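You operate a simulated robot arm through the tools that you are given. There is no shell and no other tool.

The job below is to be done with a simulated robot arm. You get a single attempt, and the scene is never put back.

Task
Fetch bobbin L302 from the grey stand, latch it on the winder, set the steel slide to 3 mm.
Fine: turn the stand to bring it out from under the cover; the other bobbins stay in their seats.
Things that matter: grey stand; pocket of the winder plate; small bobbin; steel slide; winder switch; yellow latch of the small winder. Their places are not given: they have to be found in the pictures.

The check looks at the end state, three seconds after you hand in, the way a careful person would. Anything else that was tipped, shoved, dropped, spilled or broken makes it a failure. A push-on lid holds only when it is set on centred and level and pressed home; a screw cap is set on level and turned clockwise until tight.

Robot
A 7-joint arm with a fingered hand, fixed in place. Base frame: the origin is on the floor under the middle of its stand, x ahead of it, y to its left, z up; the work surface is at about z = 786. Units: mm, degrees, N and s.
With the tool pointing down near the work surface it reaches from about 280 to 700 mm from the base axis. Its first joint turns from -166.0 to 166.0 degrees. Payload 4 kg.
The tool frame sits at the grasp point between the pads (the TCP): z along the fingers, y along the line on which they close. The tips reach 26 mm beyond it. The gripper opens to 156 mm; its body begins 73 mm behind the TCP. The gripper is a hand of 4 fingers: y runs from the thumb to the fingers, the wrist lies at [0, 0, -239] in the tool frame, and closing takes about 1.5 s.
Orientation is told as [roll, pitch, yaw] about the base's x, y, z axes, in that order, counted from this pose: with the fingers straight down and closing along the base's y, the tool's x points along the base's -x, its y along +y and its z along -z.

Tools
- The arm moves only by the tool step_arm. Its arguments are lists of equal length, an entry for each row: "slide": the shift along the tool's x, y, z in mm, a list of three; "turn": the turn, a rotation vector about the tool's x, y, z in degrees, a list of three; "claw": the closure, from 0 (fully open) to 1 (shut). In form: {"slide": [[dx, dy, dz], ...], "turn": [[rx, ry, rz], ...], "claw": [claw, ...]}. A call has 1 to 20 rows; each row shifts and turns the commanded pose from where the row before left it, along the tool's axes as they then stand. A row lasts 0.2 s, in which the tool goes at most 50 mm and 8.6 degrees; a call with a longer step from one row to the next is refused whole, and so is a gripper value outside its range. A pose out of reach is approached as far as the arm can. The call stops where the force on the tool passes 90 N (or 10 N more than at its start, if that is more) or the arm is blocked; 0.2 s more then pass. The fingers move at their own pace (about 72 mm/s each) and stop on an object; they squeeze with about 33 N. The grip force told is the motor's: it shows also when the fingers shut on nothing. Time passes only in rows, and 0.2 s behind the last, so rows that do not move let the fingers close. The reply holds the time, the measured pose of the TCP, the force on the tool along the base axes, the opening and the grip force, in the units named above and with some noise, with the torque about the TCP (base axes, N m) and any sound that the robot's microphone picked up.
- Cameras (640 x 400 px; columns grow to the right, rows downward): "scene" is fixed at [221, -500.2, 1514.4]; the picture's right is [0.95, -0.31, 0.00], its down [-0.14, -0.42, -0.90] and it looks along [0.28, 0.85, -0.44] (base axes); focal length 319 px, centre (320, 200). "wrist" rides on the gripper at [58, -58, -91] in the tool frame; the picture's right is [0.71, 0.71, 0.00], its down [-0.53, 0.53, -0.67] and it looks along [-0.47, 0.47, 0.74] (tool axes); focal length 265 px, centre (320, 200).
- capture(camera): a new picture of that camera. It takes no simulated time.
- grasp_type(shape): the hand has 4 fingers and takes this shape, open, in about a second: jaw (thumb against the fingers, like two jaws); tri (thumb and two fingers); tip (a fingertip pinch); poke (one finger out to press); point (the index stretched); flat (the hand flat); cup (the hand cupped); fist (a fist). The gripper value then closes the fingers along that shape, each until it touches; the sizes above hold for jaw. It gives what a move gives, with no picture.
- pixel_to_xyz(camera, pixels): for up to 12 pixels [column, row] of the newest picture of that camera ("zoom" is the newest enlarged one), the place [x, y, z] in the base frame of the surface seen there, good to about 2 mm. It takes no simulated time.
- inspect(camera, box): a new picture of the part [left, top, right, bottom] of that camera's present view, enlarged. It takes no simulated time.
- finish_job(): hands the job in; it is judged then, once.

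Unless the task says otherwise, let go and move clear before handing in.

The tools are called after "Emit:" as name(argument=value, ...) on one line, values as JSON. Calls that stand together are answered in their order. step_arm: Moves the arm, as the interface text tells. Its arguments: {"type":"object","properties":{"slide":{"type":"array"},"turn":{"type":"array"},"claw":{"type":"array"}},"required":["slide","turn","claw"]} The other tools are called the same way: grasp_type (shape) gives the hand a shape; capture (camera) takes a picture; pixel_to_xyz (camera, pixels) gives the place of the surface under pixels of a picture; inspect (camera, box) takes an enlarged picture of a part of a camera's view; finish_job () hands the job in.

At the start:

```text
time: 0.0
ee_pos: [245.0, 449.2, 1202.0]
ee_rot: [0.1, 0.1, 0.0]
force: [0.4, -0.8, -0.2]
wrist_torque: [0.02, 0.0, -0.07]
finger_gap: 155.9
gripper_force: 0.1
shape: jaw
```

scene: 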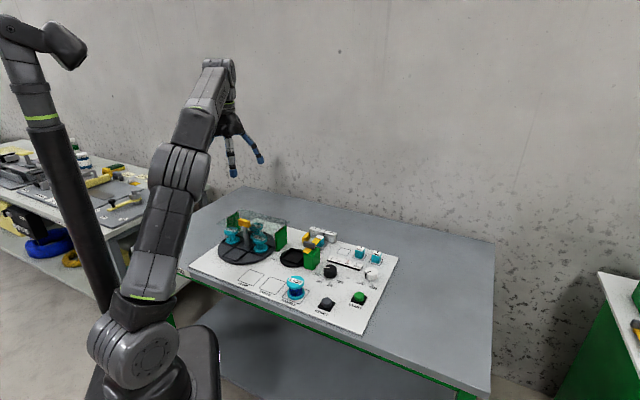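
wrist: 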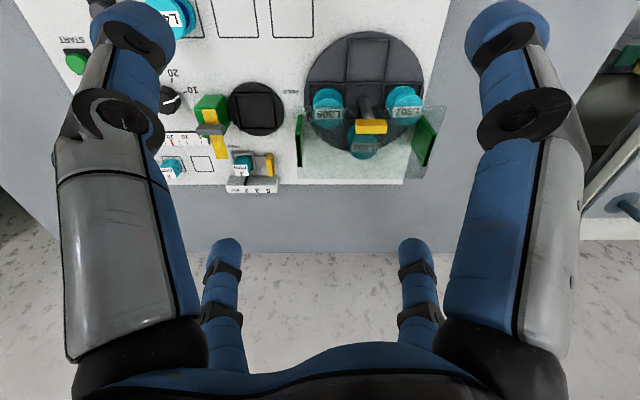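

The pictures show a white board with a dark round stand under a clear cover (scene near 250,240), a green/yellow-latched winder beside it (scene near 305,250), and other parts. I will enlarge both views to read the labels.

Emit:
inspect(camera="scene", box=[180, 190, 400, 330])

Emit:
inspect(camera="wrist", box=[290, 20, 450, 190])

Emit:
inspect(camera="wrist", box=[140, 0, 310, 200])

```text
2.86 times, centred on (290, 260) of scene
```

zoom: 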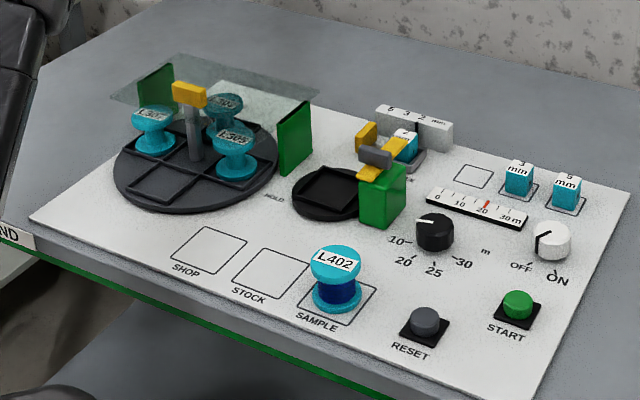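

```text
2.35 times, centred on (370, 105) of wrist
```

zoom: 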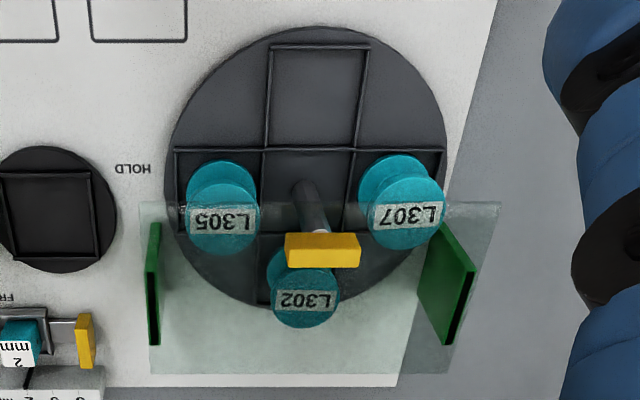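

```text
2.00 times, centred on (225, 100) of wrist
```

zoom: 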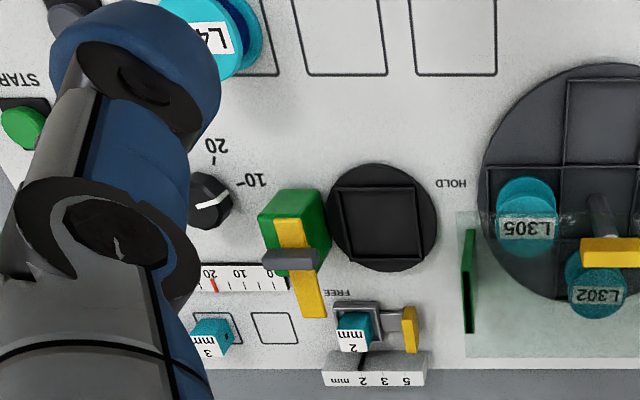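

The stand carries L305, L302 and L307, with L302 beneath the clear cover (wrist 363,145) and a yellow handle on its post. Next I read places of the main parts from the scene picture.

Emit:
pixel_to_xyz(camera="scene", pixels=[[246, 223], [233, 232], [257, 229], [261, 241], [245, 250], [293, 258], [312, 243], [312, 258], [319, 240], [331, 232], [306, 238], [295, 290]])

Emit:
inspect(camera="scene", box=[280, 215, 390, 285])

Emit:
inspect(camera="scene", box=[210, 200, 300, 270])

```text
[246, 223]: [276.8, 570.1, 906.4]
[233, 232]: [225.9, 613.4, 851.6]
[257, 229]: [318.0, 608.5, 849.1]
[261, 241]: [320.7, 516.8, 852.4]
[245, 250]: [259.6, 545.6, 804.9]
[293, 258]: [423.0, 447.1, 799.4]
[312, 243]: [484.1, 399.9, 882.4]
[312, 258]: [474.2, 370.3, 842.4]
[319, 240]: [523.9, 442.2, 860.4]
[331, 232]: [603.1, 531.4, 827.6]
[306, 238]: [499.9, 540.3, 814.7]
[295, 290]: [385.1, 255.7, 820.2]
```

```text
5.71 times, centred on (335, 250) of scene
```

zoom: 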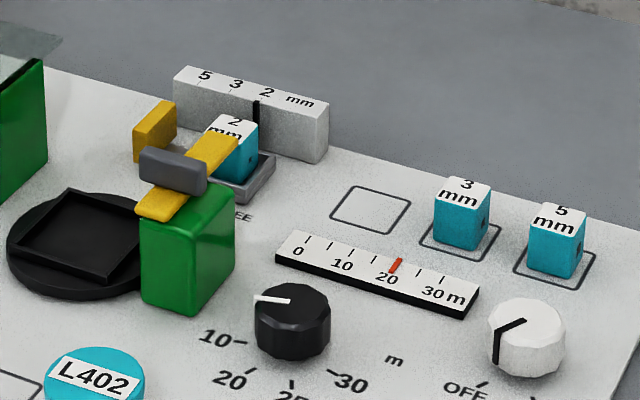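

```text
5.71 times, centred on (255, 235) of scene
```

zoom: 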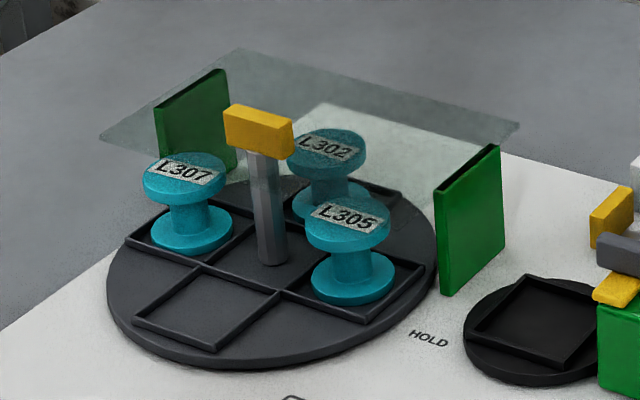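

The cover is a clear plate on two green walls, and the stand has four seats (one empty at the front, zoom 210,310). I read stand geometry from this enlarged picture.

Emit:
pixel_to_xyz(camera="zoom", pixels=[[259, 112], [228, 115], [290, 128], [258, 135], [270, 262], [190, 310], [185, 175], [325, 150], [350, 220], [470, 230], [190, 120], [330, 290]])

Emit:
inspect(camera="scene", box=[280, 215, 390, 285])

```text
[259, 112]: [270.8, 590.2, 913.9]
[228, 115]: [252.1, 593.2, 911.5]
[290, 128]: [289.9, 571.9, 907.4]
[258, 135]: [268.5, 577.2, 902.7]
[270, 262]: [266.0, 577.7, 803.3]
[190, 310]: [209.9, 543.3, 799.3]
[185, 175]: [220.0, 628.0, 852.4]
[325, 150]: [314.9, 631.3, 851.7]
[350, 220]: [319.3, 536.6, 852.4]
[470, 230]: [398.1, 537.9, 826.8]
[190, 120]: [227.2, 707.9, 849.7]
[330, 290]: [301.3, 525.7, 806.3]
```

```text
5.71 times, centred on (335, 250) of scene
```

zoom: 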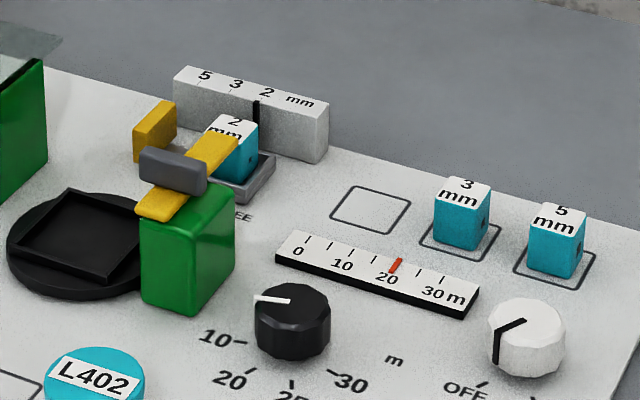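

Emit:
pixel_to_xyz(camera="zoom", pixels=[[155, 115], [155, 140], [240, 140], [245, 195], [250, 85], [180, 72], [325, 108], [256, 105], [172, 160], [160, 205], [215, 150], [190, 215]])

Emit:
pixel_to_xyz(camera="zoom", pixels=[[80, 235], [25, 255], [70, 190], [137, 213], [105, 283], [463, 195], [555, 220], [368, 210], [525, 310], [290, 300], [395, 265], [270, 160]])

```text
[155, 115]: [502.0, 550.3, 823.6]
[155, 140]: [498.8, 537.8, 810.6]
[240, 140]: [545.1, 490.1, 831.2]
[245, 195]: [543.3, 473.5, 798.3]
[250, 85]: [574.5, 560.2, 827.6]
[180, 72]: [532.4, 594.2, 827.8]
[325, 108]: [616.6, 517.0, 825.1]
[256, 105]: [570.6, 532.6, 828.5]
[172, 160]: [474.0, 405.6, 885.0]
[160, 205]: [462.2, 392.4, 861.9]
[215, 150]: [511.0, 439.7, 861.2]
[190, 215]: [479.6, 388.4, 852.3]
```

```text
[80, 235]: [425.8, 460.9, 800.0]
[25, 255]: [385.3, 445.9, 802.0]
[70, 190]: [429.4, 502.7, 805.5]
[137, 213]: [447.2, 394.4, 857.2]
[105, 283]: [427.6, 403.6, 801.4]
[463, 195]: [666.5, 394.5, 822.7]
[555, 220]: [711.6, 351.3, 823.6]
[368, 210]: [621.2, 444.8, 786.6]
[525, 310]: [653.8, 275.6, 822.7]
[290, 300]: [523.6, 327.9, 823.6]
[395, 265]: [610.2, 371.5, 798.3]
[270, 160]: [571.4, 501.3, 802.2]
```

The board's row runs along about [0.74, -0.68], with the slide's rail near (574,555,828), yellow slide handle near (502,550,823) and the latch on the green block near (475,400,880). I'll move above the winder at a safe height for a closer wrist view.

Emit:
step_arm(slide=[[-23.5, -5.75, 26.75], [-23.5, -5.75, 26.75], [-23.5, -5.75, 26.75], [-23.5, -5.75, 26.75], [-23.5, -5.75, 26.75], [-23.5, -5.75, 26.75], [-23.5, -5.75, 26.75], [-23.5, -5.75, 26.75], [0, 0, 0]], turn=[[0, 0, 0], [0, 0, 0], [0, 0, 0], [0, 0, 0], [0, 0, 0], [0, 0, 0], [0, 0, 0], [0, 0, 0], [0, 0, 0]], claw=[0, 0, 0, 0, 0, 0, 0, 0, 0])

Emit:
capture(camera="wrist")

Emit:
capture(camera="scene")

```text
time: 2.0
ee_pos: [435.8, 404.7, 990.1]
ee_rot: [0.0, 0.0, 0.0]
force: [0.2, -0.2, 0.6]
wrist_torque: [0.01, -0.01, 0.02]
finger_gap: 155.7
gripper_force: 0.1
shape: jaw
```

```text
taken
```

wrist: 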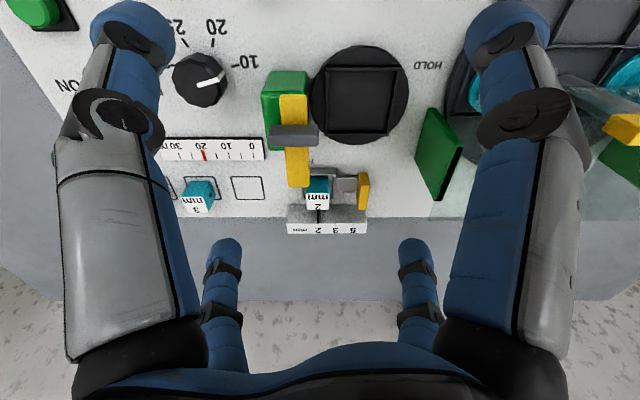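

```text
taken
```

scene: 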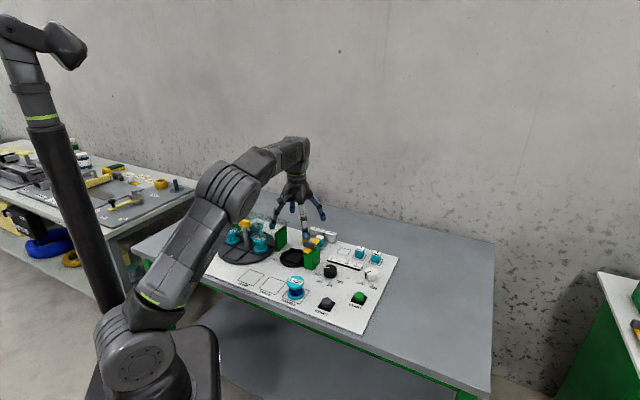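

Emit:
inspect(camera="wrist", box=[240, 60, 400, 250])

Emit:
inspect(camera="wrist", box=[270, 160, 390, 240])

```text
2.11 times, centred on (320, 155) of wrist
```

zoom: 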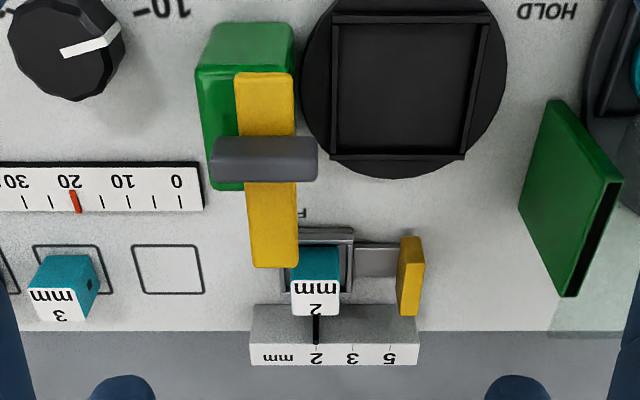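

```text
5.00 times, centred on (330, 200) of wrist
```

zoom: 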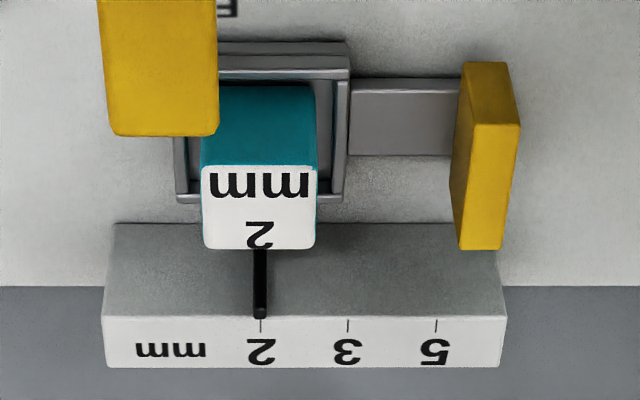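

The slide (steel tray with a yellow end handle at zoom 485,160) carries a black pointer now on the 2 tick (zoom 260,325); 3 is at 347,325 and 5 at 435,325. I measure these places exactly.

Emit:
pixel_to_xyz(camera="zoom", pixels=[[260, 325], [347, 325], [436, 325], [260, 310], [490, 130], [495, 190], [465, 170], [485, 85], [400, 115], [345, 120], [260, 200], [260, 260]])

Emit:
pixel_to_xyz(camera="zoom", pixels=[[460, 125], [520, 125], [465, 245], [500, 245], [400, 150], [400, 190], [120, 240], [490, 240], [190, 190], [330, 195], [340, 60], [160, 130]])

```text
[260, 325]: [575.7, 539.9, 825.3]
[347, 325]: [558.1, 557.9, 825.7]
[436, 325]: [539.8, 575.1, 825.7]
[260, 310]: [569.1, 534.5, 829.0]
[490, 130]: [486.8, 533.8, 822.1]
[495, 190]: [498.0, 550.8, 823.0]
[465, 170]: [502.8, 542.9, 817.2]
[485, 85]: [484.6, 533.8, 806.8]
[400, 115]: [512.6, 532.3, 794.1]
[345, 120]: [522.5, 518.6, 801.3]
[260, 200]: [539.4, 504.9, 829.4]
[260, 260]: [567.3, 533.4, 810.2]
```

```text
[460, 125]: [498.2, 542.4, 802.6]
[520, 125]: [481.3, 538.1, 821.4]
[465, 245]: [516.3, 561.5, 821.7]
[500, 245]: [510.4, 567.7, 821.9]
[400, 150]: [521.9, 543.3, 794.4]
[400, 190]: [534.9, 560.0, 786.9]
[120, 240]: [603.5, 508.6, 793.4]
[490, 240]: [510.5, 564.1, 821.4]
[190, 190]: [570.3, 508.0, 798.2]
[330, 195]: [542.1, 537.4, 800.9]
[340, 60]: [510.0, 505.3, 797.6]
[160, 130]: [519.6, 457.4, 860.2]
```

The pointer must move 25 mm along about [-0.71, 0.71], pulling the yellow handle (centre near 499,549, top z 822) away from the block. I need to understand the hand's finger layout, so I enlarge the hand in the scene view.

Emit:
inspect(camera="scene", box=[250, 125, 350, 275])

Emit:
pixel_to_xyz(camera="wrist", pixels=[[130, 20], [125, 115], [510, 20], [525, 115], [228, 245], [415, 245], [222, 330], [420, 330], [120, 200], [530, 200]])

```text
2.67 times, centred on (300, 200) of scene
```

zoom: 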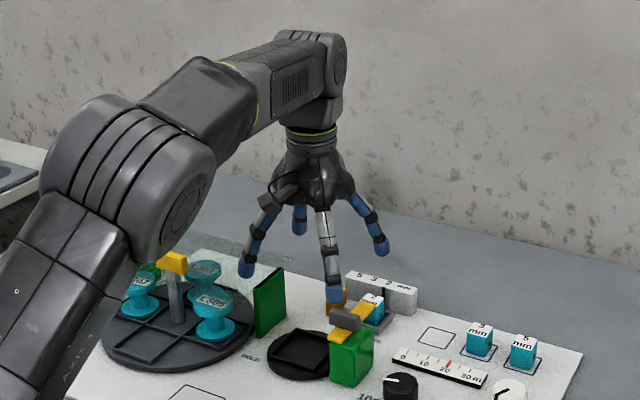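

```text
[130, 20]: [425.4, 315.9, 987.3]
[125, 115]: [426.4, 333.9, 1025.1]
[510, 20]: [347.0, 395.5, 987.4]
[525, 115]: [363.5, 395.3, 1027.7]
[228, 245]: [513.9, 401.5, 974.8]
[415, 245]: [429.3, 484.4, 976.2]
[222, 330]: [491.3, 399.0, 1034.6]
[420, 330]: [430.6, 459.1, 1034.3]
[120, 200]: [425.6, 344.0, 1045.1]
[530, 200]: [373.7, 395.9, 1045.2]
```

The four fingertips sit at ±x and ±y of the tool (e.g. wrist 130,20 and 510,20 near; 228,245 and 415,245 far). I'll close the hand in free air to see how it closes.

Emit:
step_arm(slide=[[0, 0, -10], [0, 0, 0], [0, 0, 0], [0, 0, 0], [0, 0, 0], [0, 0, 0], [0, 0, 0], [0, 0, 0]], turn=[[0, 0, 0], [0, 0, 0], [0, 0, 0], [0, 0, 0], [0, 0, 0], [0, 0, 0], [0, 0, 0], [0, 0, 0]], claw=[0.7, 0.7, 0.7, 0.7, 0.7, 0.7, 0.7, 0.7])

Emit:
capture(camera="wrist")

Emit:
inspect(camera="scene", box=[250, 125, 350, 275])

```text
time: 3.8
ee_pos: [434.9, 402.7, 999.1]
ee_rot: [0.1, 0.0, 0.0]
force: [0.5, -0.2, -0.7]
wrist_torque: [0.0, 0.0, 0.0]
finger_gap: 47.4
gripper_force: 0.0
shape: jaw
```

```text
taken
```

wrist: 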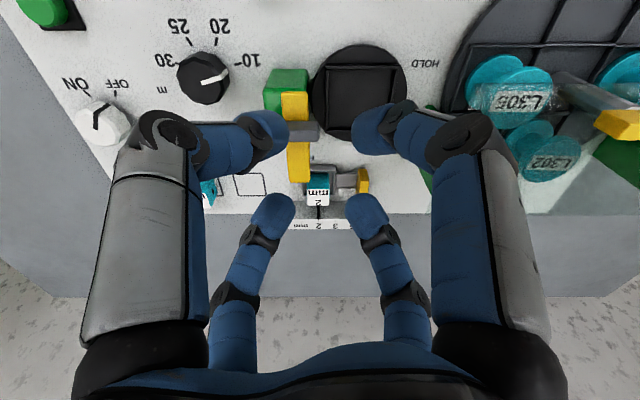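

```text
2.67 times, centred on (300, 200) of scene
```

zoom: 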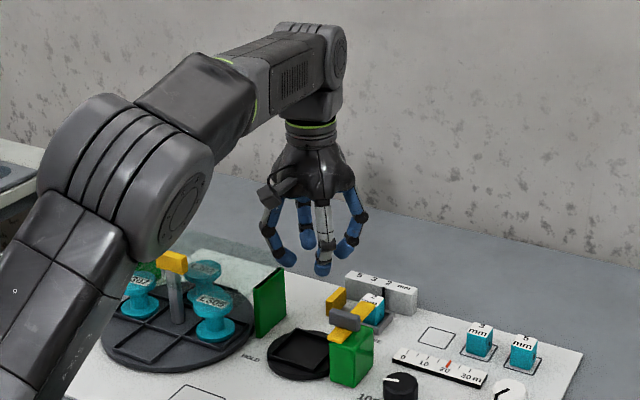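

In jaw the four fingers close radially to the centre. I'll look at the tip and poke shapes too, to choose for the handle, latch and slide.

Emit:
grasp_type(shape="tip")

Emit:
capture(camera="wrist")

Emit:
inspect(camera="scene", box=[250, 125, 350, 275])

Emit:
grasp_type(shape="poke")

Emit:
capture(camera="wrist")

Emit:
inspect(camera="scene", box=[250, 125, 350, 275])

```text
time: 4.7
ee_pos: [435.6, 403.7, 999.6]
ee_rot: [0.1, 0.0, 0.0]
force: [0.1, -0.3, -0.1]
wrist_torque: [0.05, 0.03, 0.01]
finger_gap: 155.9
gripper_force: 0.1
shape: tip
```

```text
taken
```

wrist: 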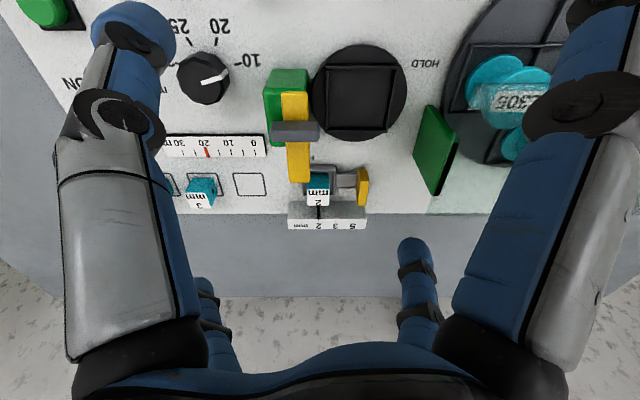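

```text
2.67 times, centred on (300, 200) of scene
```

zoom: 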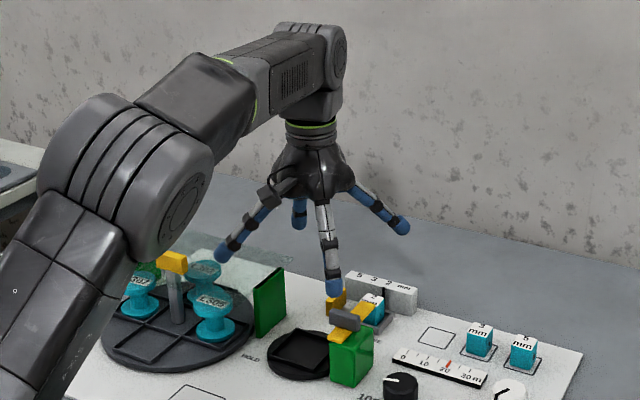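

```text
time: 5.6
ee_pos: [435.9, 402.8, 998.0]
ee_rot: [0.2, 0.0, 0.0]
force: [0.3, -0.5, 0.1]
wrist_torque: [0.02, -0.01, 0.01]
finger_gap: 0.2
gripper_force: 0.1
shape: poke
```

```text
taken
```

wrist: 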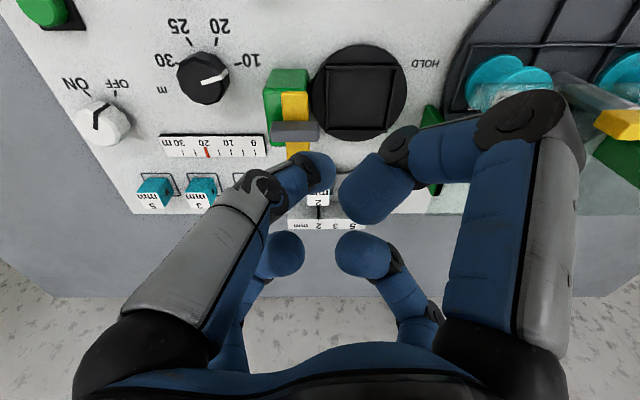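

```text
2.67 times, centred on (300, 200) of scene
```

zoom: 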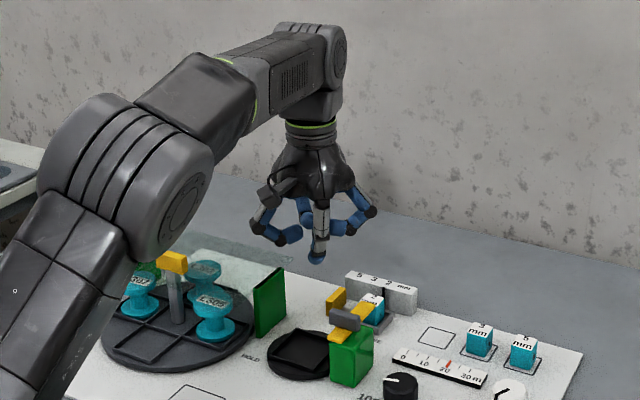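

The tip shape keeps only the thumb and opposing finger down (closing along tool y), and poke lowers one finger. Now I'll check the switch, the cover and the latch in this view.

Emit:
inspect(camera="wrist", box=[30, 10, 270, 220])

Emit:
inspect(camera="scene", box=[200, 195, 290, 265])

Emit:
pixel_to_xyz(camera="zoom", pixels=[[160, 135], [235, 85], [180, 100], [505, 185], [530, 165], [565, 155], [180, 150], [300, 130], [400, 150], [450, 165], [520, 215], [230, 120]])

```text
1.90 times, centred on (150, 115) of wrist
```

zoom: 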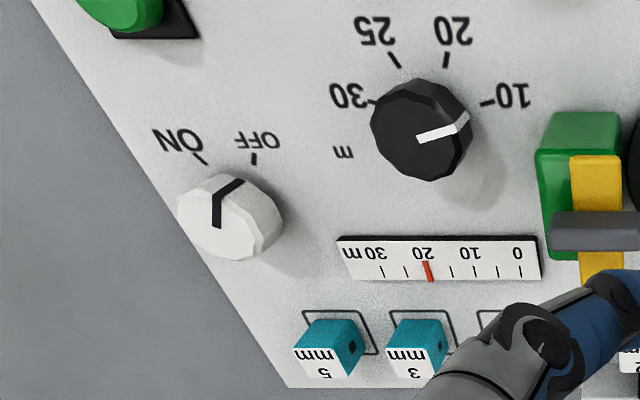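

```text
5.71 times, centred on (245, 230) of scene
```

zoom: 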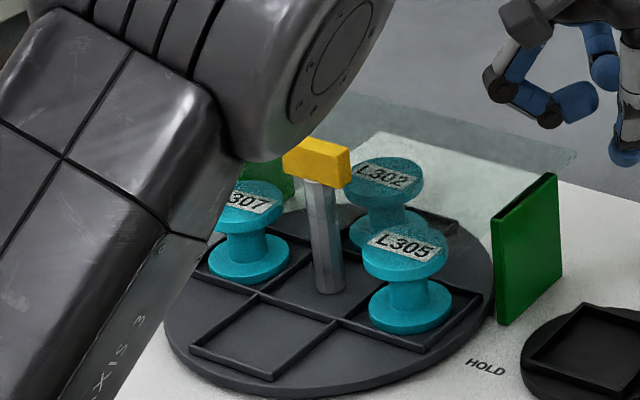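

```text
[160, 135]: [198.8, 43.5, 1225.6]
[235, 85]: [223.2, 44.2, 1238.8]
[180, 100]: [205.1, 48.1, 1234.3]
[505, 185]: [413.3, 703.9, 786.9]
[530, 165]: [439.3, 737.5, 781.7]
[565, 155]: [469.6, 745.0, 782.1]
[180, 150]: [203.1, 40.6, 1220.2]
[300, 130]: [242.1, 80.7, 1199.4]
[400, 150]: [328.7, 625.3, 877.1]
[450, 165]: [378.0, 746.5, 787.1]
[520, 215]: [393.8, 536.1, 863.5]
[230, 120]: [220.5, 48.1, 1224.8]
```

The switch line (zoom 217,210) points to OFF and needs no touching; the cover sits around z 865–877, below the yellow stand handle (z ~893–914). I'll return to jaw and move above the stand post to see the handle closely.

Emit:
grasp_type(shape="jaw")

Emit:
step_arm(slide=[[0, 0, -15], [20.75, 22, 0], [20.75, 22, 0], [20.75, 22, 0], [20.75, 22, 0], [20.75, 22, 0], [20.75, 22, 0], [20.75, 22, 0], [20.75, 22, 0], [0, 0, 0]], turn=[[0, 0, 0], [0, 0, 0], [0, 0, 0], [0, 0, 0], [0, 0, 0], [0, 0, 0], [0, 0, 0], [0, 0, 0], [0, 0, 0], [0, 0, 0]], claw=[0, 0, 0, 0, 0, 0, 0, 0, 0, 0])

Emit:
capture(camera="wrist")

```text
time: 6.5
ee_pos: [435.4, 403.9, 1000.1]
ee_rot: [0.1, 0.1, 0.0]
force: [0.2, 0.1, -0.5]
wrist_torque: [0.0, -0.02, 0.01]
finger_gap: 156.0
gripper_force: 0.1
shape: jaw
```

```text
time: 8.7
ee_pos: [265.6, 578.1, 1013.5]
ee_rot: [0.1, 0.0, 0.0]
force: [0.0, 0.4, 0.2]
wrist_torque: [0.01, -0.03, 0.02]
finger_gap: 156.0
gripper_force: 0.0
shape: jaw
```

```text
taken
```

wrist: 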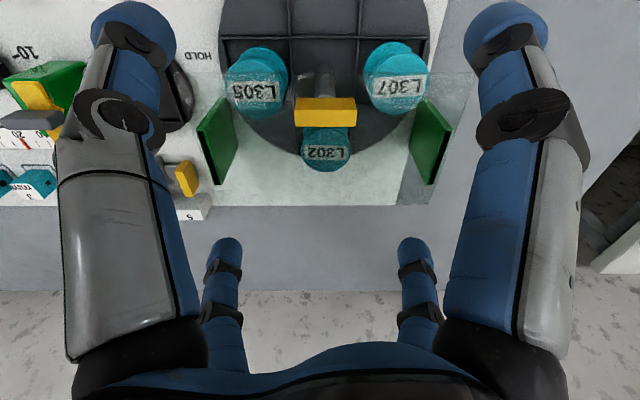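

Emit:
inspect(camera="wrist", box=[190, 0, 480, 210])

Emit:
pixel_to_xyz(camera="zoom", pixels=[[235, 225], [370, 225], [235, 245], [368, 250], [300, 200], [300, 235], [135, 310], [20, 310], [520, 310], [560, 240], [300, 360], [150, 220]])

```text
1.90 times, centred on (335, 105) of wrist
```

zoom: 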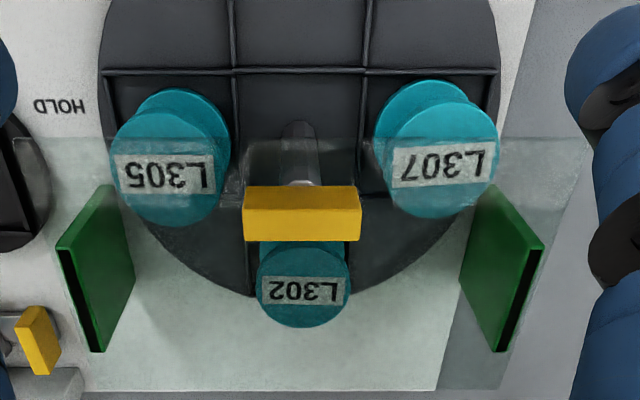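

```text
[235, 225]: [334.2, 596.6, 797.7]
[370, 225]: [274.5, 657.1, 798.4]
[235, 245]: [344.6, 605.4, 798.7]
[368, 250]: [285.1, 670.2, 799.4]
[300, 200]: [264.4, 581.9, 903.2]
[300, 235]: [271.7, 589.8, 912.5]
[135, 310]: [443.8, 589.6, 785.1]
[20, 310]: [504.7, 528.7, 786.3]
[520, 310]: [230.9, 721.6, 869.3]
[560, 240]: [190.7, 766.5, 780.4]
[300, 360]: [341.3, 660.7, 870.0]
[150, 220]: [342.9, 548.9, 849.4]
```

The handle (zoom 243–360, 187–240) lies along the board's row and the cover reads z≈870. I measure the handle's corners more exactly.

Emit:
pixel_to_xyz(camera="zoom", pixels=[[247, 227], [355, 227], [302, 214], [302, 238], [248, 195], [356, 195], [302, 190], [302, 183], [302, 225], [270, 225], [335, 225]])

Emit:
pixel_to_xyz(camera="zoom", pixels=[[165, 115], [435, 110], [280, 350], [400, 350], [120, 140], [500, 140], [300, 130], [450, 380], [90, 370], [360, 300]])

```text
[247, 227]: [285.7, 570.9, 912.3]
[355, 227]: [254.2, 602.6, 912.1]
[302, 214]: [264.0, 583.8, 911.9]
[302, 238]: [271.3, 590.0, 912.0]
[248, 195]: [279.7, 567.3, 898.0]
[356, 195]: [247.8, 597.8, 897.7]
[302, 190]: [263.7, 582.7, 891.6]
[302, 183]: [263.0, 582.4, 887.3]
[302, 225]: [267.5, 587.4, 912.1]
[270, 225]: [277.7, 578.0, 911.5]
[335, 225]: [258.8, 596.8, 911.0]
```

```text
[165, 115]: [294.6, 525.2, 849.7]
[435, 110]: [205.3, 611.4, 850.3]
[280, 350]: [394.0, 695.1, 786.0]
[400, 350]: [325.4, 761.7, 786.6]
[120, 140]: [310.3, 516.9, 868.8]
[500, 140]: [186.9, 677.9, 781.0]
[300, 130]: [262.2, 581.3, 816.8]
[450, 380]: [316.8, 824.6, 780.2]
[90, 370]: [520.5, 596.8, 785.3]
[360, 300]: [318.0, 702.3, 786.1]
```

The handle's centre is near (269.3, 585.6), top z 912, about 46×12 mm, and the cover is at z≈870 with a notch at the post. I'll centre over it and turn the hand −45° so the fingers face the handle's sides and ends.

Emit:
step_arm(slide=[[-3.7, 7.5, 0], [0, 0, 0], [0, 0, 0], [0, 0, 0], [0, 0, 0], [0, 0, 0], [0, 0, 0], [0, 0, 25], [0, 0, 25], [0, 0, 0]], turn=[[0, 0, 0], [0, 0, 7.5], [0, 0, 7.5], [0, 0, 7.5], [0, 0, 7.5], [0, 0, 7.5], [0, 0, 7.5], [0, 0, 0], [0, 0, 0], [0, 0, 0]], claw=[0, 0, 0, 0, 0, 0, 0, 0, 0, 0])

Emit:
capture(camera="wrist")

Emit:
inspect(camera="scene", box=[190, 130, 310, 270])

```text
time: 10.9
ee_pos: [285.8, 604.5, 968.9]
ee_rot: [-0.2, 0.3, -12.7]
force: [0.4, 0.0, 0.1]
wrist_torque: [0.0, 0.02, -0.01]
finger_gap: 155.9
gripper_force: 0.1
shape: jaw
out of reach, approached as far as the arm can: row 3, 4, 5, 6, 7, 8, 9
```

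```text
taken
```

wrist: 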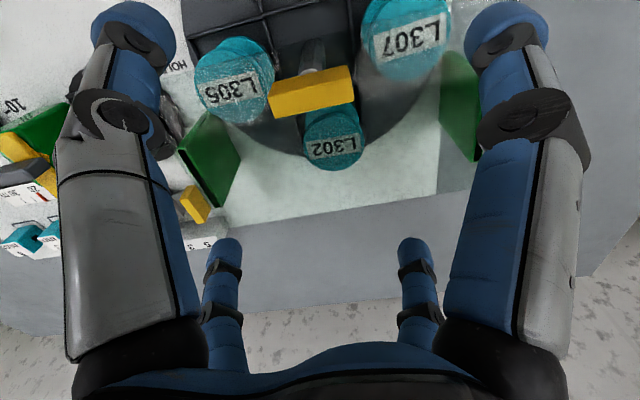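

```text
2.86 times, centred on (250, 200) of scene
```

zoom: 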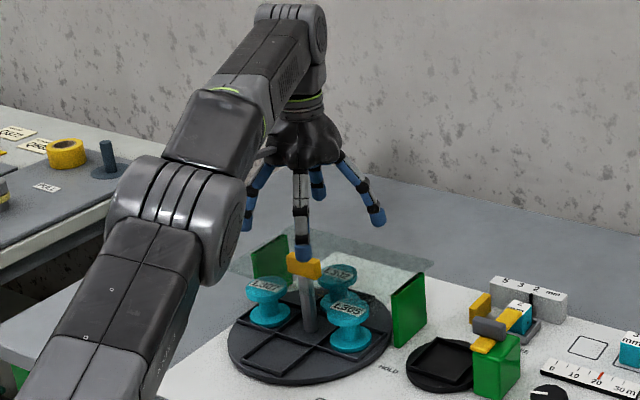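

The wrist joint's limit stopped the turn at −12.7°, so the room is in the other direction. I'll turn back the commanded pose and on to +45°, then check the position.

Emit:
step_arm(slide=[[0, 0, -25], [0, 0, 0], [0, 0, 0], [0, 0, 0], [0, 0, 0], [0, 0, 0], [0, 0, 0], [0, 0, 0], [0, 0, 0], [0, 0, 0], [0, 0, 0], [0, 0, 0], [0, 0, 0], [0, 0, 0]], turn=[[0, 0, 0], [0, 0, -7.5], [0, 0, -7.5], [0, 0, -7.5], [0, 0, -7.5], [0, 0, -7.5], [0, 0, -7.5], [0, 0, -7.5], [0, 0, -7.5], [0, 0, -7.5], [0, 0, -7.5], [0, 0, -7.5], [0, 0, -7.5], [0, 0, 0]], claw=[0, 0, 0, 0, 0, 0, 0, 0, 0, 0, 0, 0, 0, 0])

Emit:
capture(camera="wrist")

```text
time: 13.9
ee_pos: [284.4, 602.9, 993.6]
ee_rot: [0.1, 0.0, 77.0]
force: [0.5, -0.5, 0.5]
wrist_torque: [0.01, -0.01, 0.0]
finger_gap: 155.8
gripper_force: 0.1
shape: jaw
```

```text
taken
```

wrist: 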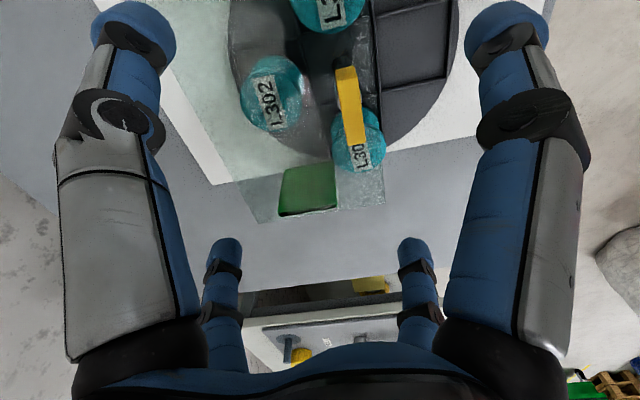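

The command restarts from the achieved pose; now yaw is 77°. I'll turn back to 45° and centre on the handle at (269.3, 585.6).

Emit:
step_arm(slide=[[0, 0, 0], [0, 0, 0], [0, 0, 0], [0, 0, 0], [22.9, -1.6, 0], [0, 0, 0]], turn=[[0, 0, 8], [0, 0, 8], [0, 0, 8], [0, 0, 8], [0, 0, 0], [0, 0, 0]], claw=[0, 0, 0, 0, 0, 0])

Emit:
inspect(camera="wrist", box=[200, 0, 480, 200])

Emit:
pixel_to_xyz(camera="wrist", pixels=[[320, 100]])

```text
time: 15.3
ee_pos: [280.8, 600.1, 997.2]
ee_rot: [0.2, 0.2, 45.1]
force: [-0.4, 0.5, -0.4]
wrist_torque: [0.01, -0.02, -0.01]
finger_gap: 155.8
gripper_force: 0.1
shape: jaw
out of reach, approached as far as the arm can: row 5
```

```text
2.00 times, centred on (340, 100) of wrist
```

zoom: 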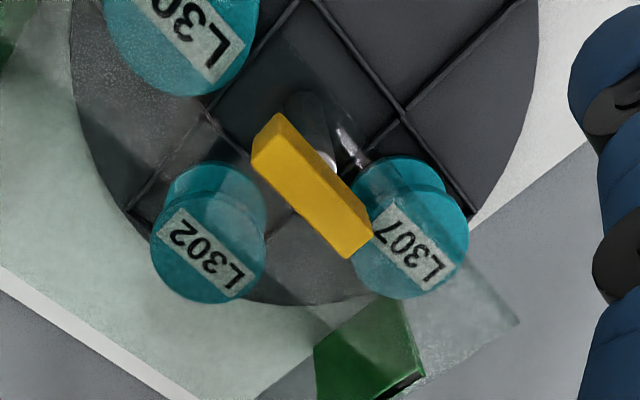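

```text
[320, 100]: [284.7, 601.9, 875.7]
```

The inward shift was refused as out of reach at (280.8, 600.1), probably a joint at its limit. I'll raise and retry in smaller steps.

Emit:
step_arm(slide=[[0, 0, -20], [0, 0, -20], [5, 0, 0], [5, 0, 0], [5, 0, 0], [5, -1, 0], [0, 0, 0]], turn=[[0, 0, 0], [0, 0, 0], [0, 0, 0], [0, 0, 0], [0, 0, 0], [0, 0, 0], [0, 0, 0]], claw=[0, 0, 0, 0, 0, 0, 0])

Emit:
capture(camera="scene")

```text
time: 16.9
ee_pos: [268.8, 590.9, 1030.9]
ee_rot: [0.1, 0.2, 45.0]
force: [0.9, -0.2, 0.2]
wrist_torque: [0.01, -0.05, -0.02]
finger_gap: 156.0
gripper_force: 0.0
shape: jaw
out of reach, approached as far as the arm can: row 2, 4, 5, 6
```

```text
taken
```

scene: 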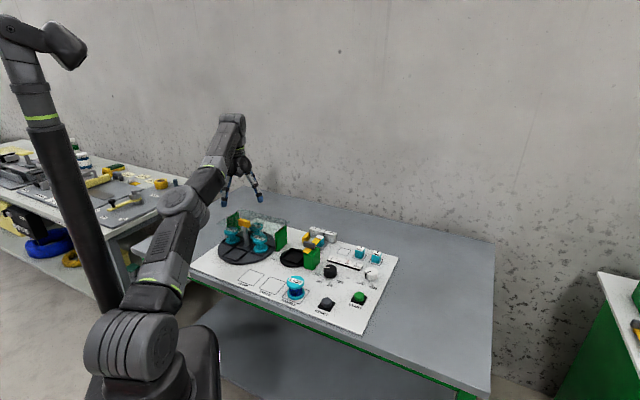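

It reached (268.8, 590.9, 1030.9), close to the goal, so the limit is soft here. I'll finish the small shift and descend in small steps.

Emit:
step_arm(slide=[[3.4, -4.1, 0], [0, 0, 15], [0, 0, 15], [0, 0, 15], [0, 0, 15], [0, 0, 0]], turn=[[0, 0, 0], [0, 0, 0], [0, 0, 0], [0, 0, 0], [0, 0, 0], [0, 0, 0]], claw=[0, 0, 0, 0, 0, 0])

Emit:
inspect(camera="wrist", box=[200, 0, 480, 200])

```text
time: 18.3
ee_pos: [278.4, 606.4, 980.0]
ee_rot: [0.0, 0.4, 45.1]
force: [0.5, -0.2, -0.1]
wrist_torque: [0.02, -0.01, 0.0]
finger_gap: 156.0
gripper_force: 0.0
shape: jaw
out of reach, approached as far as the arm can: row 1, 2, 3, 4, 5
```

```text
2.00 times, centred on (340, 100) of wrist
```

zoom: 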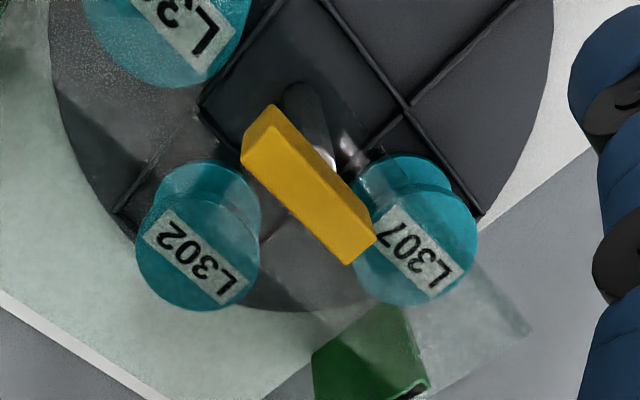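

Lowering pushes the hand outward, so some joint is stuck at a limit after the failed turn. I'll retreat up and inward to near the starting pose at yaw 0 to recover a better arm posture.

Emit:
step_arm(slide=[[0, 0, -30], [0, 0, -30], [0, 0, -30], [20, 20, -25], [20, 20, -25], [20, 20, -20], [0, 0, -20], [0, 0, -20], [0, 0, 0]], turn=[[0, 0, 0], [0, 0, 0], [0, 0, 0], [0, 0, 0], [0, 0, 0], [0, 0, 0], [0, 0, 0], [0, 0, 0], [0, 0, 0]], claw=[0, 0, 0, 0, 0, 0, 0, 0, 0])

Emit:
capture(camera="scene")

```text
time: 20.3
ee_pos: [184.0, 572.4, 1129.6]
ee_rot: [0.2, 0.1, 45.0]
force: [0.2, 0.2, 0.1]
wrist_torque: [0.01, 0.01, -0.01]
finger_gap: 155.7
gripper_force: 0.2
shape: jaw
out of reach, approached as far as the arm can: row 1, 2, 3, 5, 7, 8
```

```text
taken
```

scene: 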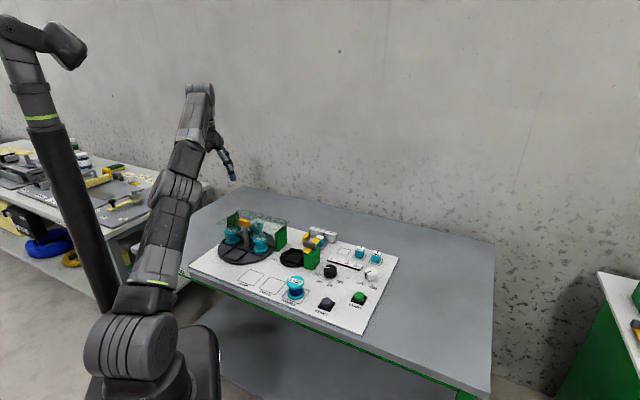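

I'm at (184, 572, 1130), still limited. Let me look at the arm's posture closely.

Emit:
inspect(camera="scene", box=[70, 70, 270, 400])

```text
1.21 times, centred on (170, 235) of scene
```

zoom: 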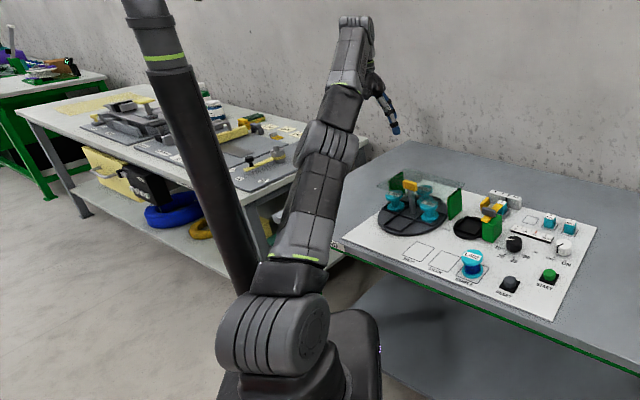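

I'll move back toward the start position (245, 449, 1200) and then yaw to 0, watching for any refused rows.

Emit:
step_arm(slide=[[11, -32.5, -18], [11, -32.5, -18], [11, -32.5, -18], [11, -32.5, -18], [0, 0, 0], [0, 0, 0], [0, 0, 0], [0, 0, 0], [0, 0, 0], [0, 0, 0], [0, 0, 0]], turn=[[0, 0, 0], [0, 0, 0], [0, 0, 0], [0, 0, 0], [0, 0, 7.5], [0, 0, 7.5], [0, 0, 7.5], [0, 0, 7.5], [0, 0, 7.5], [0, 0, 7.5], [0, 0, 0]], claw=[0, 0, 0, 0, 0, 0, 0, 0, 0, 0, 0])

Emit:
inspect(camera="scene", box=[70, 0, 390, 200])

```text
time: 22.7
ee_pos: [245.7, 447.6, 1203.1]
ee_rot: [-0.1, 0.3, -0.1]
force: [0.7, 0.2, 0.2]
wrist_torque: [-0.01, -0.03, 0.0]
finger_gap: 156.0
gripper_force: 0.1
shape: jaw
```

```text
2.00 times, centred on (230, 100) of scene
```

zoom: 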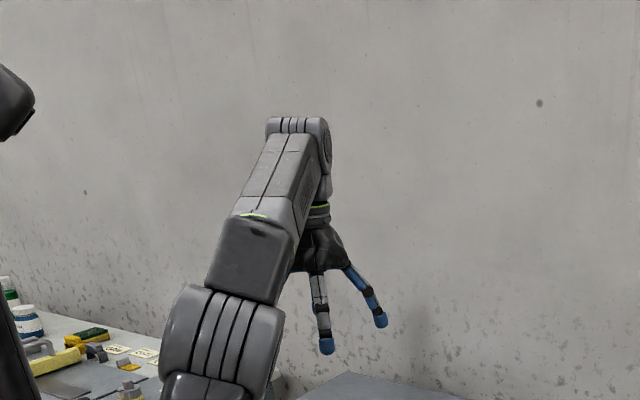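

All rows worked. Now I'll yaw to +45° here and approach the stand from this posture.

Emit:
step_arm(slide=[[0, 0, 0], [0, 0, 0], [0, 0, 0], [0, 0, 0], [0, 0, 0], [0, 0, 0], [-19, 13.4, 30], [-19, 13.4, 30], [-19, 13.4, 30], [-19, 13.4, 30], [-19, 13.4, 30], [-19, 13.4, 30], [0, 0, 0]], turn=[[0, 0, -7.5], [0, 0, -7.5], [0, 0, -7.5], [0, 0, -7.5], [0, 0, -7.5], [0, 0, -7.5], [0, 0, 0], [0, 0, 0], [0, 0, 0], [0, 0, 0], [0, 0, 0], [0, 0, 0], [0, 0, 0]], claw=[0, 0, 0, 0, 0, 0, 0, 0, 0, 0, 0, 0, 0])

Emit:
capture(camera="scene")

```text
time: 25.5
ee_pos: [267.1, 583.6, 1020.3]
ee_rot: [0.2, 0.2, 45.1]
force: [-0.3, -0.1, 0.5]
wrist_torque: [0.01, 0.01, 0.0]
finger_gap: 155.9
gripper_force: 0.0
shape: jaw
```

```text
taken
```

scene: 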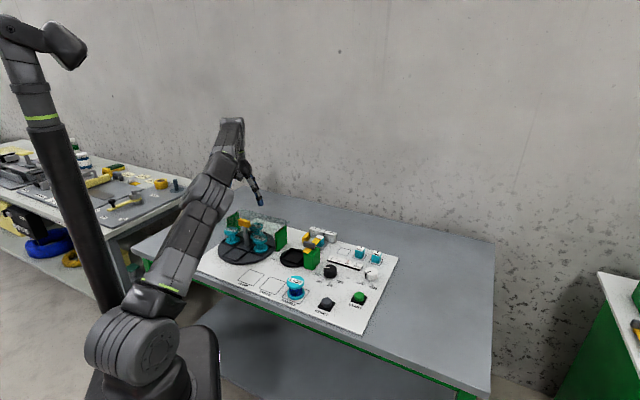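

Good: (267.1, 583.6, 1020.3) at yaw 45 with no refused rows. Before gripping, I'll test in free air how far the wrist can turn the other way (to 135° and beyond).

Emit:
step_arm(slide=[[0, 0, 0], [0, 0, 0], [0, 0, 0], [0, 0, 0], [0, 0, 0], [0, 0, 0], [0, 0, 0], [0, 0, 0], [0, 0, 0], [0, 0, 0], [0, 0, 0], [0, 0, 0], [0, 0, 0]], turn=[[0, 0, -7.5], [0, 0, -7.5], [0, 0, -7.5], [0, 0, -7.5], [0, 0, -7.5], [0, 0, -7.5], [0, 0, -7.5], [0, 0, -7.5], [0, 0, -7.5], [0, 0, -7.5], [0, 0, -7.5], [0, 0, -7.5], [0, 0, 0]], claw=[0, 0, 0, 0, 0, 0, 0, 0, 0, 0, 0, 0, 0])

```text
time: 28.3
ee_pos: [267.7, 584.2, 1021.3]
ee_rot: [0.2, -0.2, 135.2]
force: [0.0, 0.2, 0.0]
wrist_torque: [0.02, -0.02, 0.02]
finger_gap: 155.8
gripper_force: 0.0
shape: jaw
```

Emit:
step_arm(slide=[[0, 0, 0], [0, 0, 0], [0, 0, 0], [0, 0, 0], [0, 0, 0], [0, 0, 0], [0, 0, 0], [0, 0, 0], [0, 0, 0], [0, 0, 0], [0, 0, 0], [0, 0, 0], [0, 0, 0]], turn=[[0, 0, -7.5], [0, 0, -7.5], [0, 0, -7.5], [0, 0, -7.5], [0, 0, -7.5], [0, 0, -7.5], [0, 0, -7.5], [0, 0, -7.5], [0, 0, -7.5], [0, 0, -7.5], [0, 0, -7.5], [0, 0, -7.5], [0, 0, 0]], claw=[0, 0, 0, 0, 0, 0, 0, 0, 0, 0, 0, 0, 0])

```text
time: 31.1
ee_pos: [269.5, 584.8, 1021.3]
ee_rot: [-0.1, -0.1, -134.9]
force: [-0.4, 0.3, 0.3]
wrist_torque: [0.02, -0.02, 0.01]
finger_gap: 155.9
gripper_force: 0.1
shape: jaw
```

The wrist reaches yaw 225° freely, so I can grip here and turn 180° back to 45° in one go. I'll descend to TCP z≈914 with open fingers and check.

Emit:
step_arm(slide=[[0.4, -0.7, 20], [0, 0, 20], [0, 0, 20], [0, 0, 20], [0, 0, 15], [0, 0, 12], [0, 0, 0]], turn=[[0, 0, 0], [0, 0, 0], [0, 0, 0], [0, 0, 0], [0, 0, 0], [0, 0, 0], [0, 0, 0]], claw=[0, 0, 0, 0, 0, 0, 0])

Emit:
capture(camera="wrist")

Emit:
inspect(camera="scene", box=[190, 130, 310, 270])

```text
time: 32.7
ee_pos: [269.3, 584.6, 912.8]
ee_rot: [-0.2, -0.1, -135.1]
force: [0.1, 0.0, 0.8]
wrist_torque: [0.01, -0.06, -0.01]
finger_gap: 156.0
gripper_force: 0.0
shape: jaw
```

```text
taken
```

wrist: 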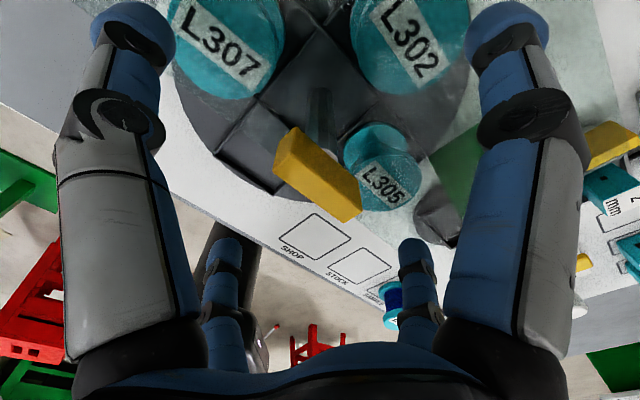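

```text
2.86 times, centred on (250, 200) of scene
```

zoom: 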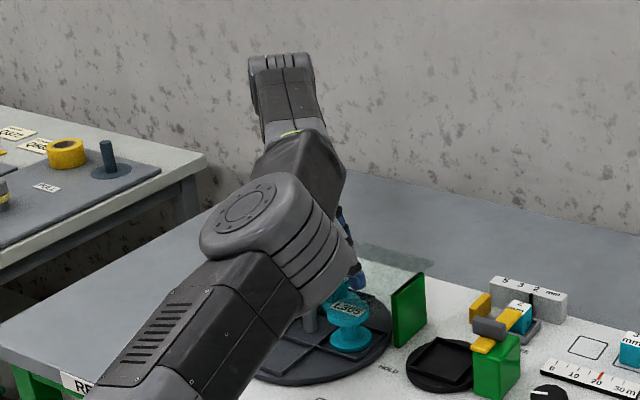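

The handle (wrist 275–360, 127–222) sits between the fingers near the image centre. I check its measured ends before closing.

Emit:
pixel_to_xyz(camera="wrist", pixels=[[287, 172], [350, 210], [318, 180], [325, 190], [300, 180], [335, 180]])

```text
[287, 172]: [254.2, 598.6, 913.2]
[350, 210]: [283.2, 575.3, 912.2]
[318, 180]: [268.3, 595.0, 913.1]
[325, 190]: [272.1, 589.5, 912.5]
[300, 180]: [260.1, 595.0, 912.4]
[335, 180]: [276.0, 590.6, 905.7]
```

The handle spans about v 598–612 with the TCP well centred. Closing the fingers on it now.

Emit:
step_arm(slide=[[1.2, 0, 0], [0, 0, 0], [0, 0, 0], [0, 0, 0], [0, 0, 0], [0, 0, 0], [0, 0, 0], [0, 0, 0], [0, 0, 0], [0, 0, 0]], turn=[[0, 0, 0], [0, 0, 0], [0, 0, 0], [0, 0, 0], [0, 0, 0], [0, 0, 0], [0, 0, 0], [0, 0, 0], [0, 0, 0], [0, 0, 0]], claw=[0.3, 0.6, 0.8, 0.9, 1, 1, 1, 1, 1, 1])

Emit:
capture(camera="wrist")

```text
time: 34.9
ee_pos: [269.6, 586.4, 914.0]
ee_rot: [-0.2, -0.2, -135.1]
force: [0.3, -0.3, -8.3]
wrist_torque: [0.03, 0.01, 0.01]
finger_gap: 31.3
gripper_force: 33.2
shape: jaw
```

```text
taken
```

wrist: 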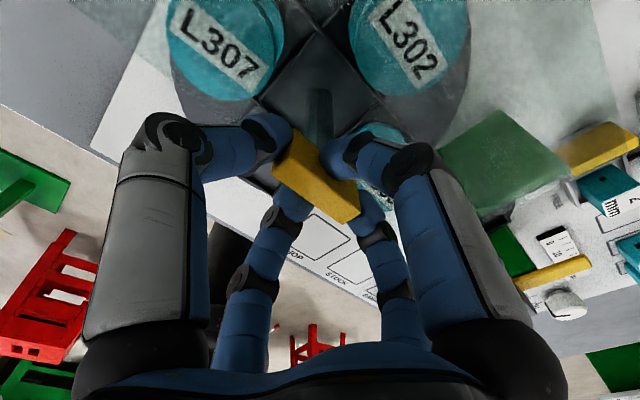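

The grip holds the handle at 33 N. I'll turn it gently by 30° first and check the stand turns with the bobbins seated.

Emit:
step_arm(slide=[[0, 0, 0], [0, 0, 0], [0, 0, 0], [0, 0, 0], [0, 0, 0], [0, 0, 0], [0, 0, 0], [0, 0, 0], [0, 0, 0], [0, 0, 0], [0, 0, 0]], turn=[[0, 0, 2], [0, 0, 3], [0, 0, 3], [0, 0, 3], [0, 0, 3], [0, 0, 3], [0, 0, 3], [0, 0, 3], [0, 0, 3], [0, 0, 3], [0, 0, 1]], claw=[1, 1, 1, 1, 1, 1, 1, 1, 1, 1, 1])

Emit:
capture(camera="wrist")

Emit:
inspect(camera="scene", box=[190, 160, 310, 280])

```text
time: 37.3
ee_pos: [269.5, 586.5, 914.5]
ee_rot: [0.0, -0.2, -165.0]
force: [-2.6, -3.3, -12.9]
wrist_torque: [-0.04, 0.1, 0.03]
finger_gap: 31.1
gripper_force: 32.9
shape: jaw
```

```text
taken
```

wrist: 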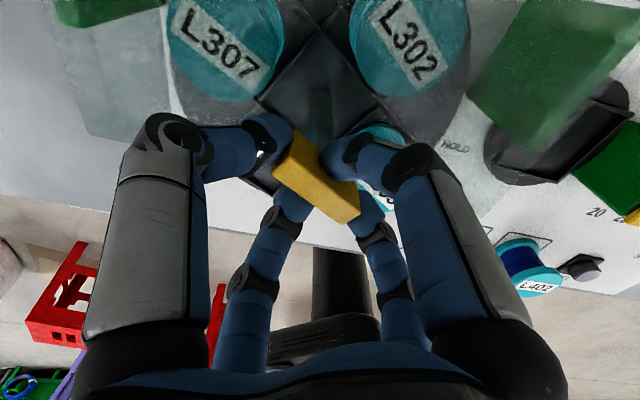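

```text
3.33 times, centred on (250, 220) of scene
```

zoom: 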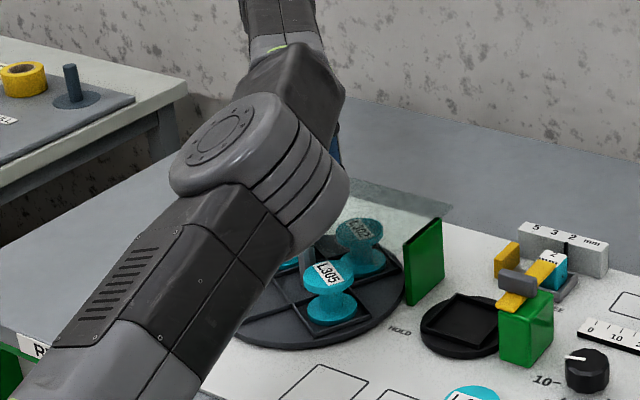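

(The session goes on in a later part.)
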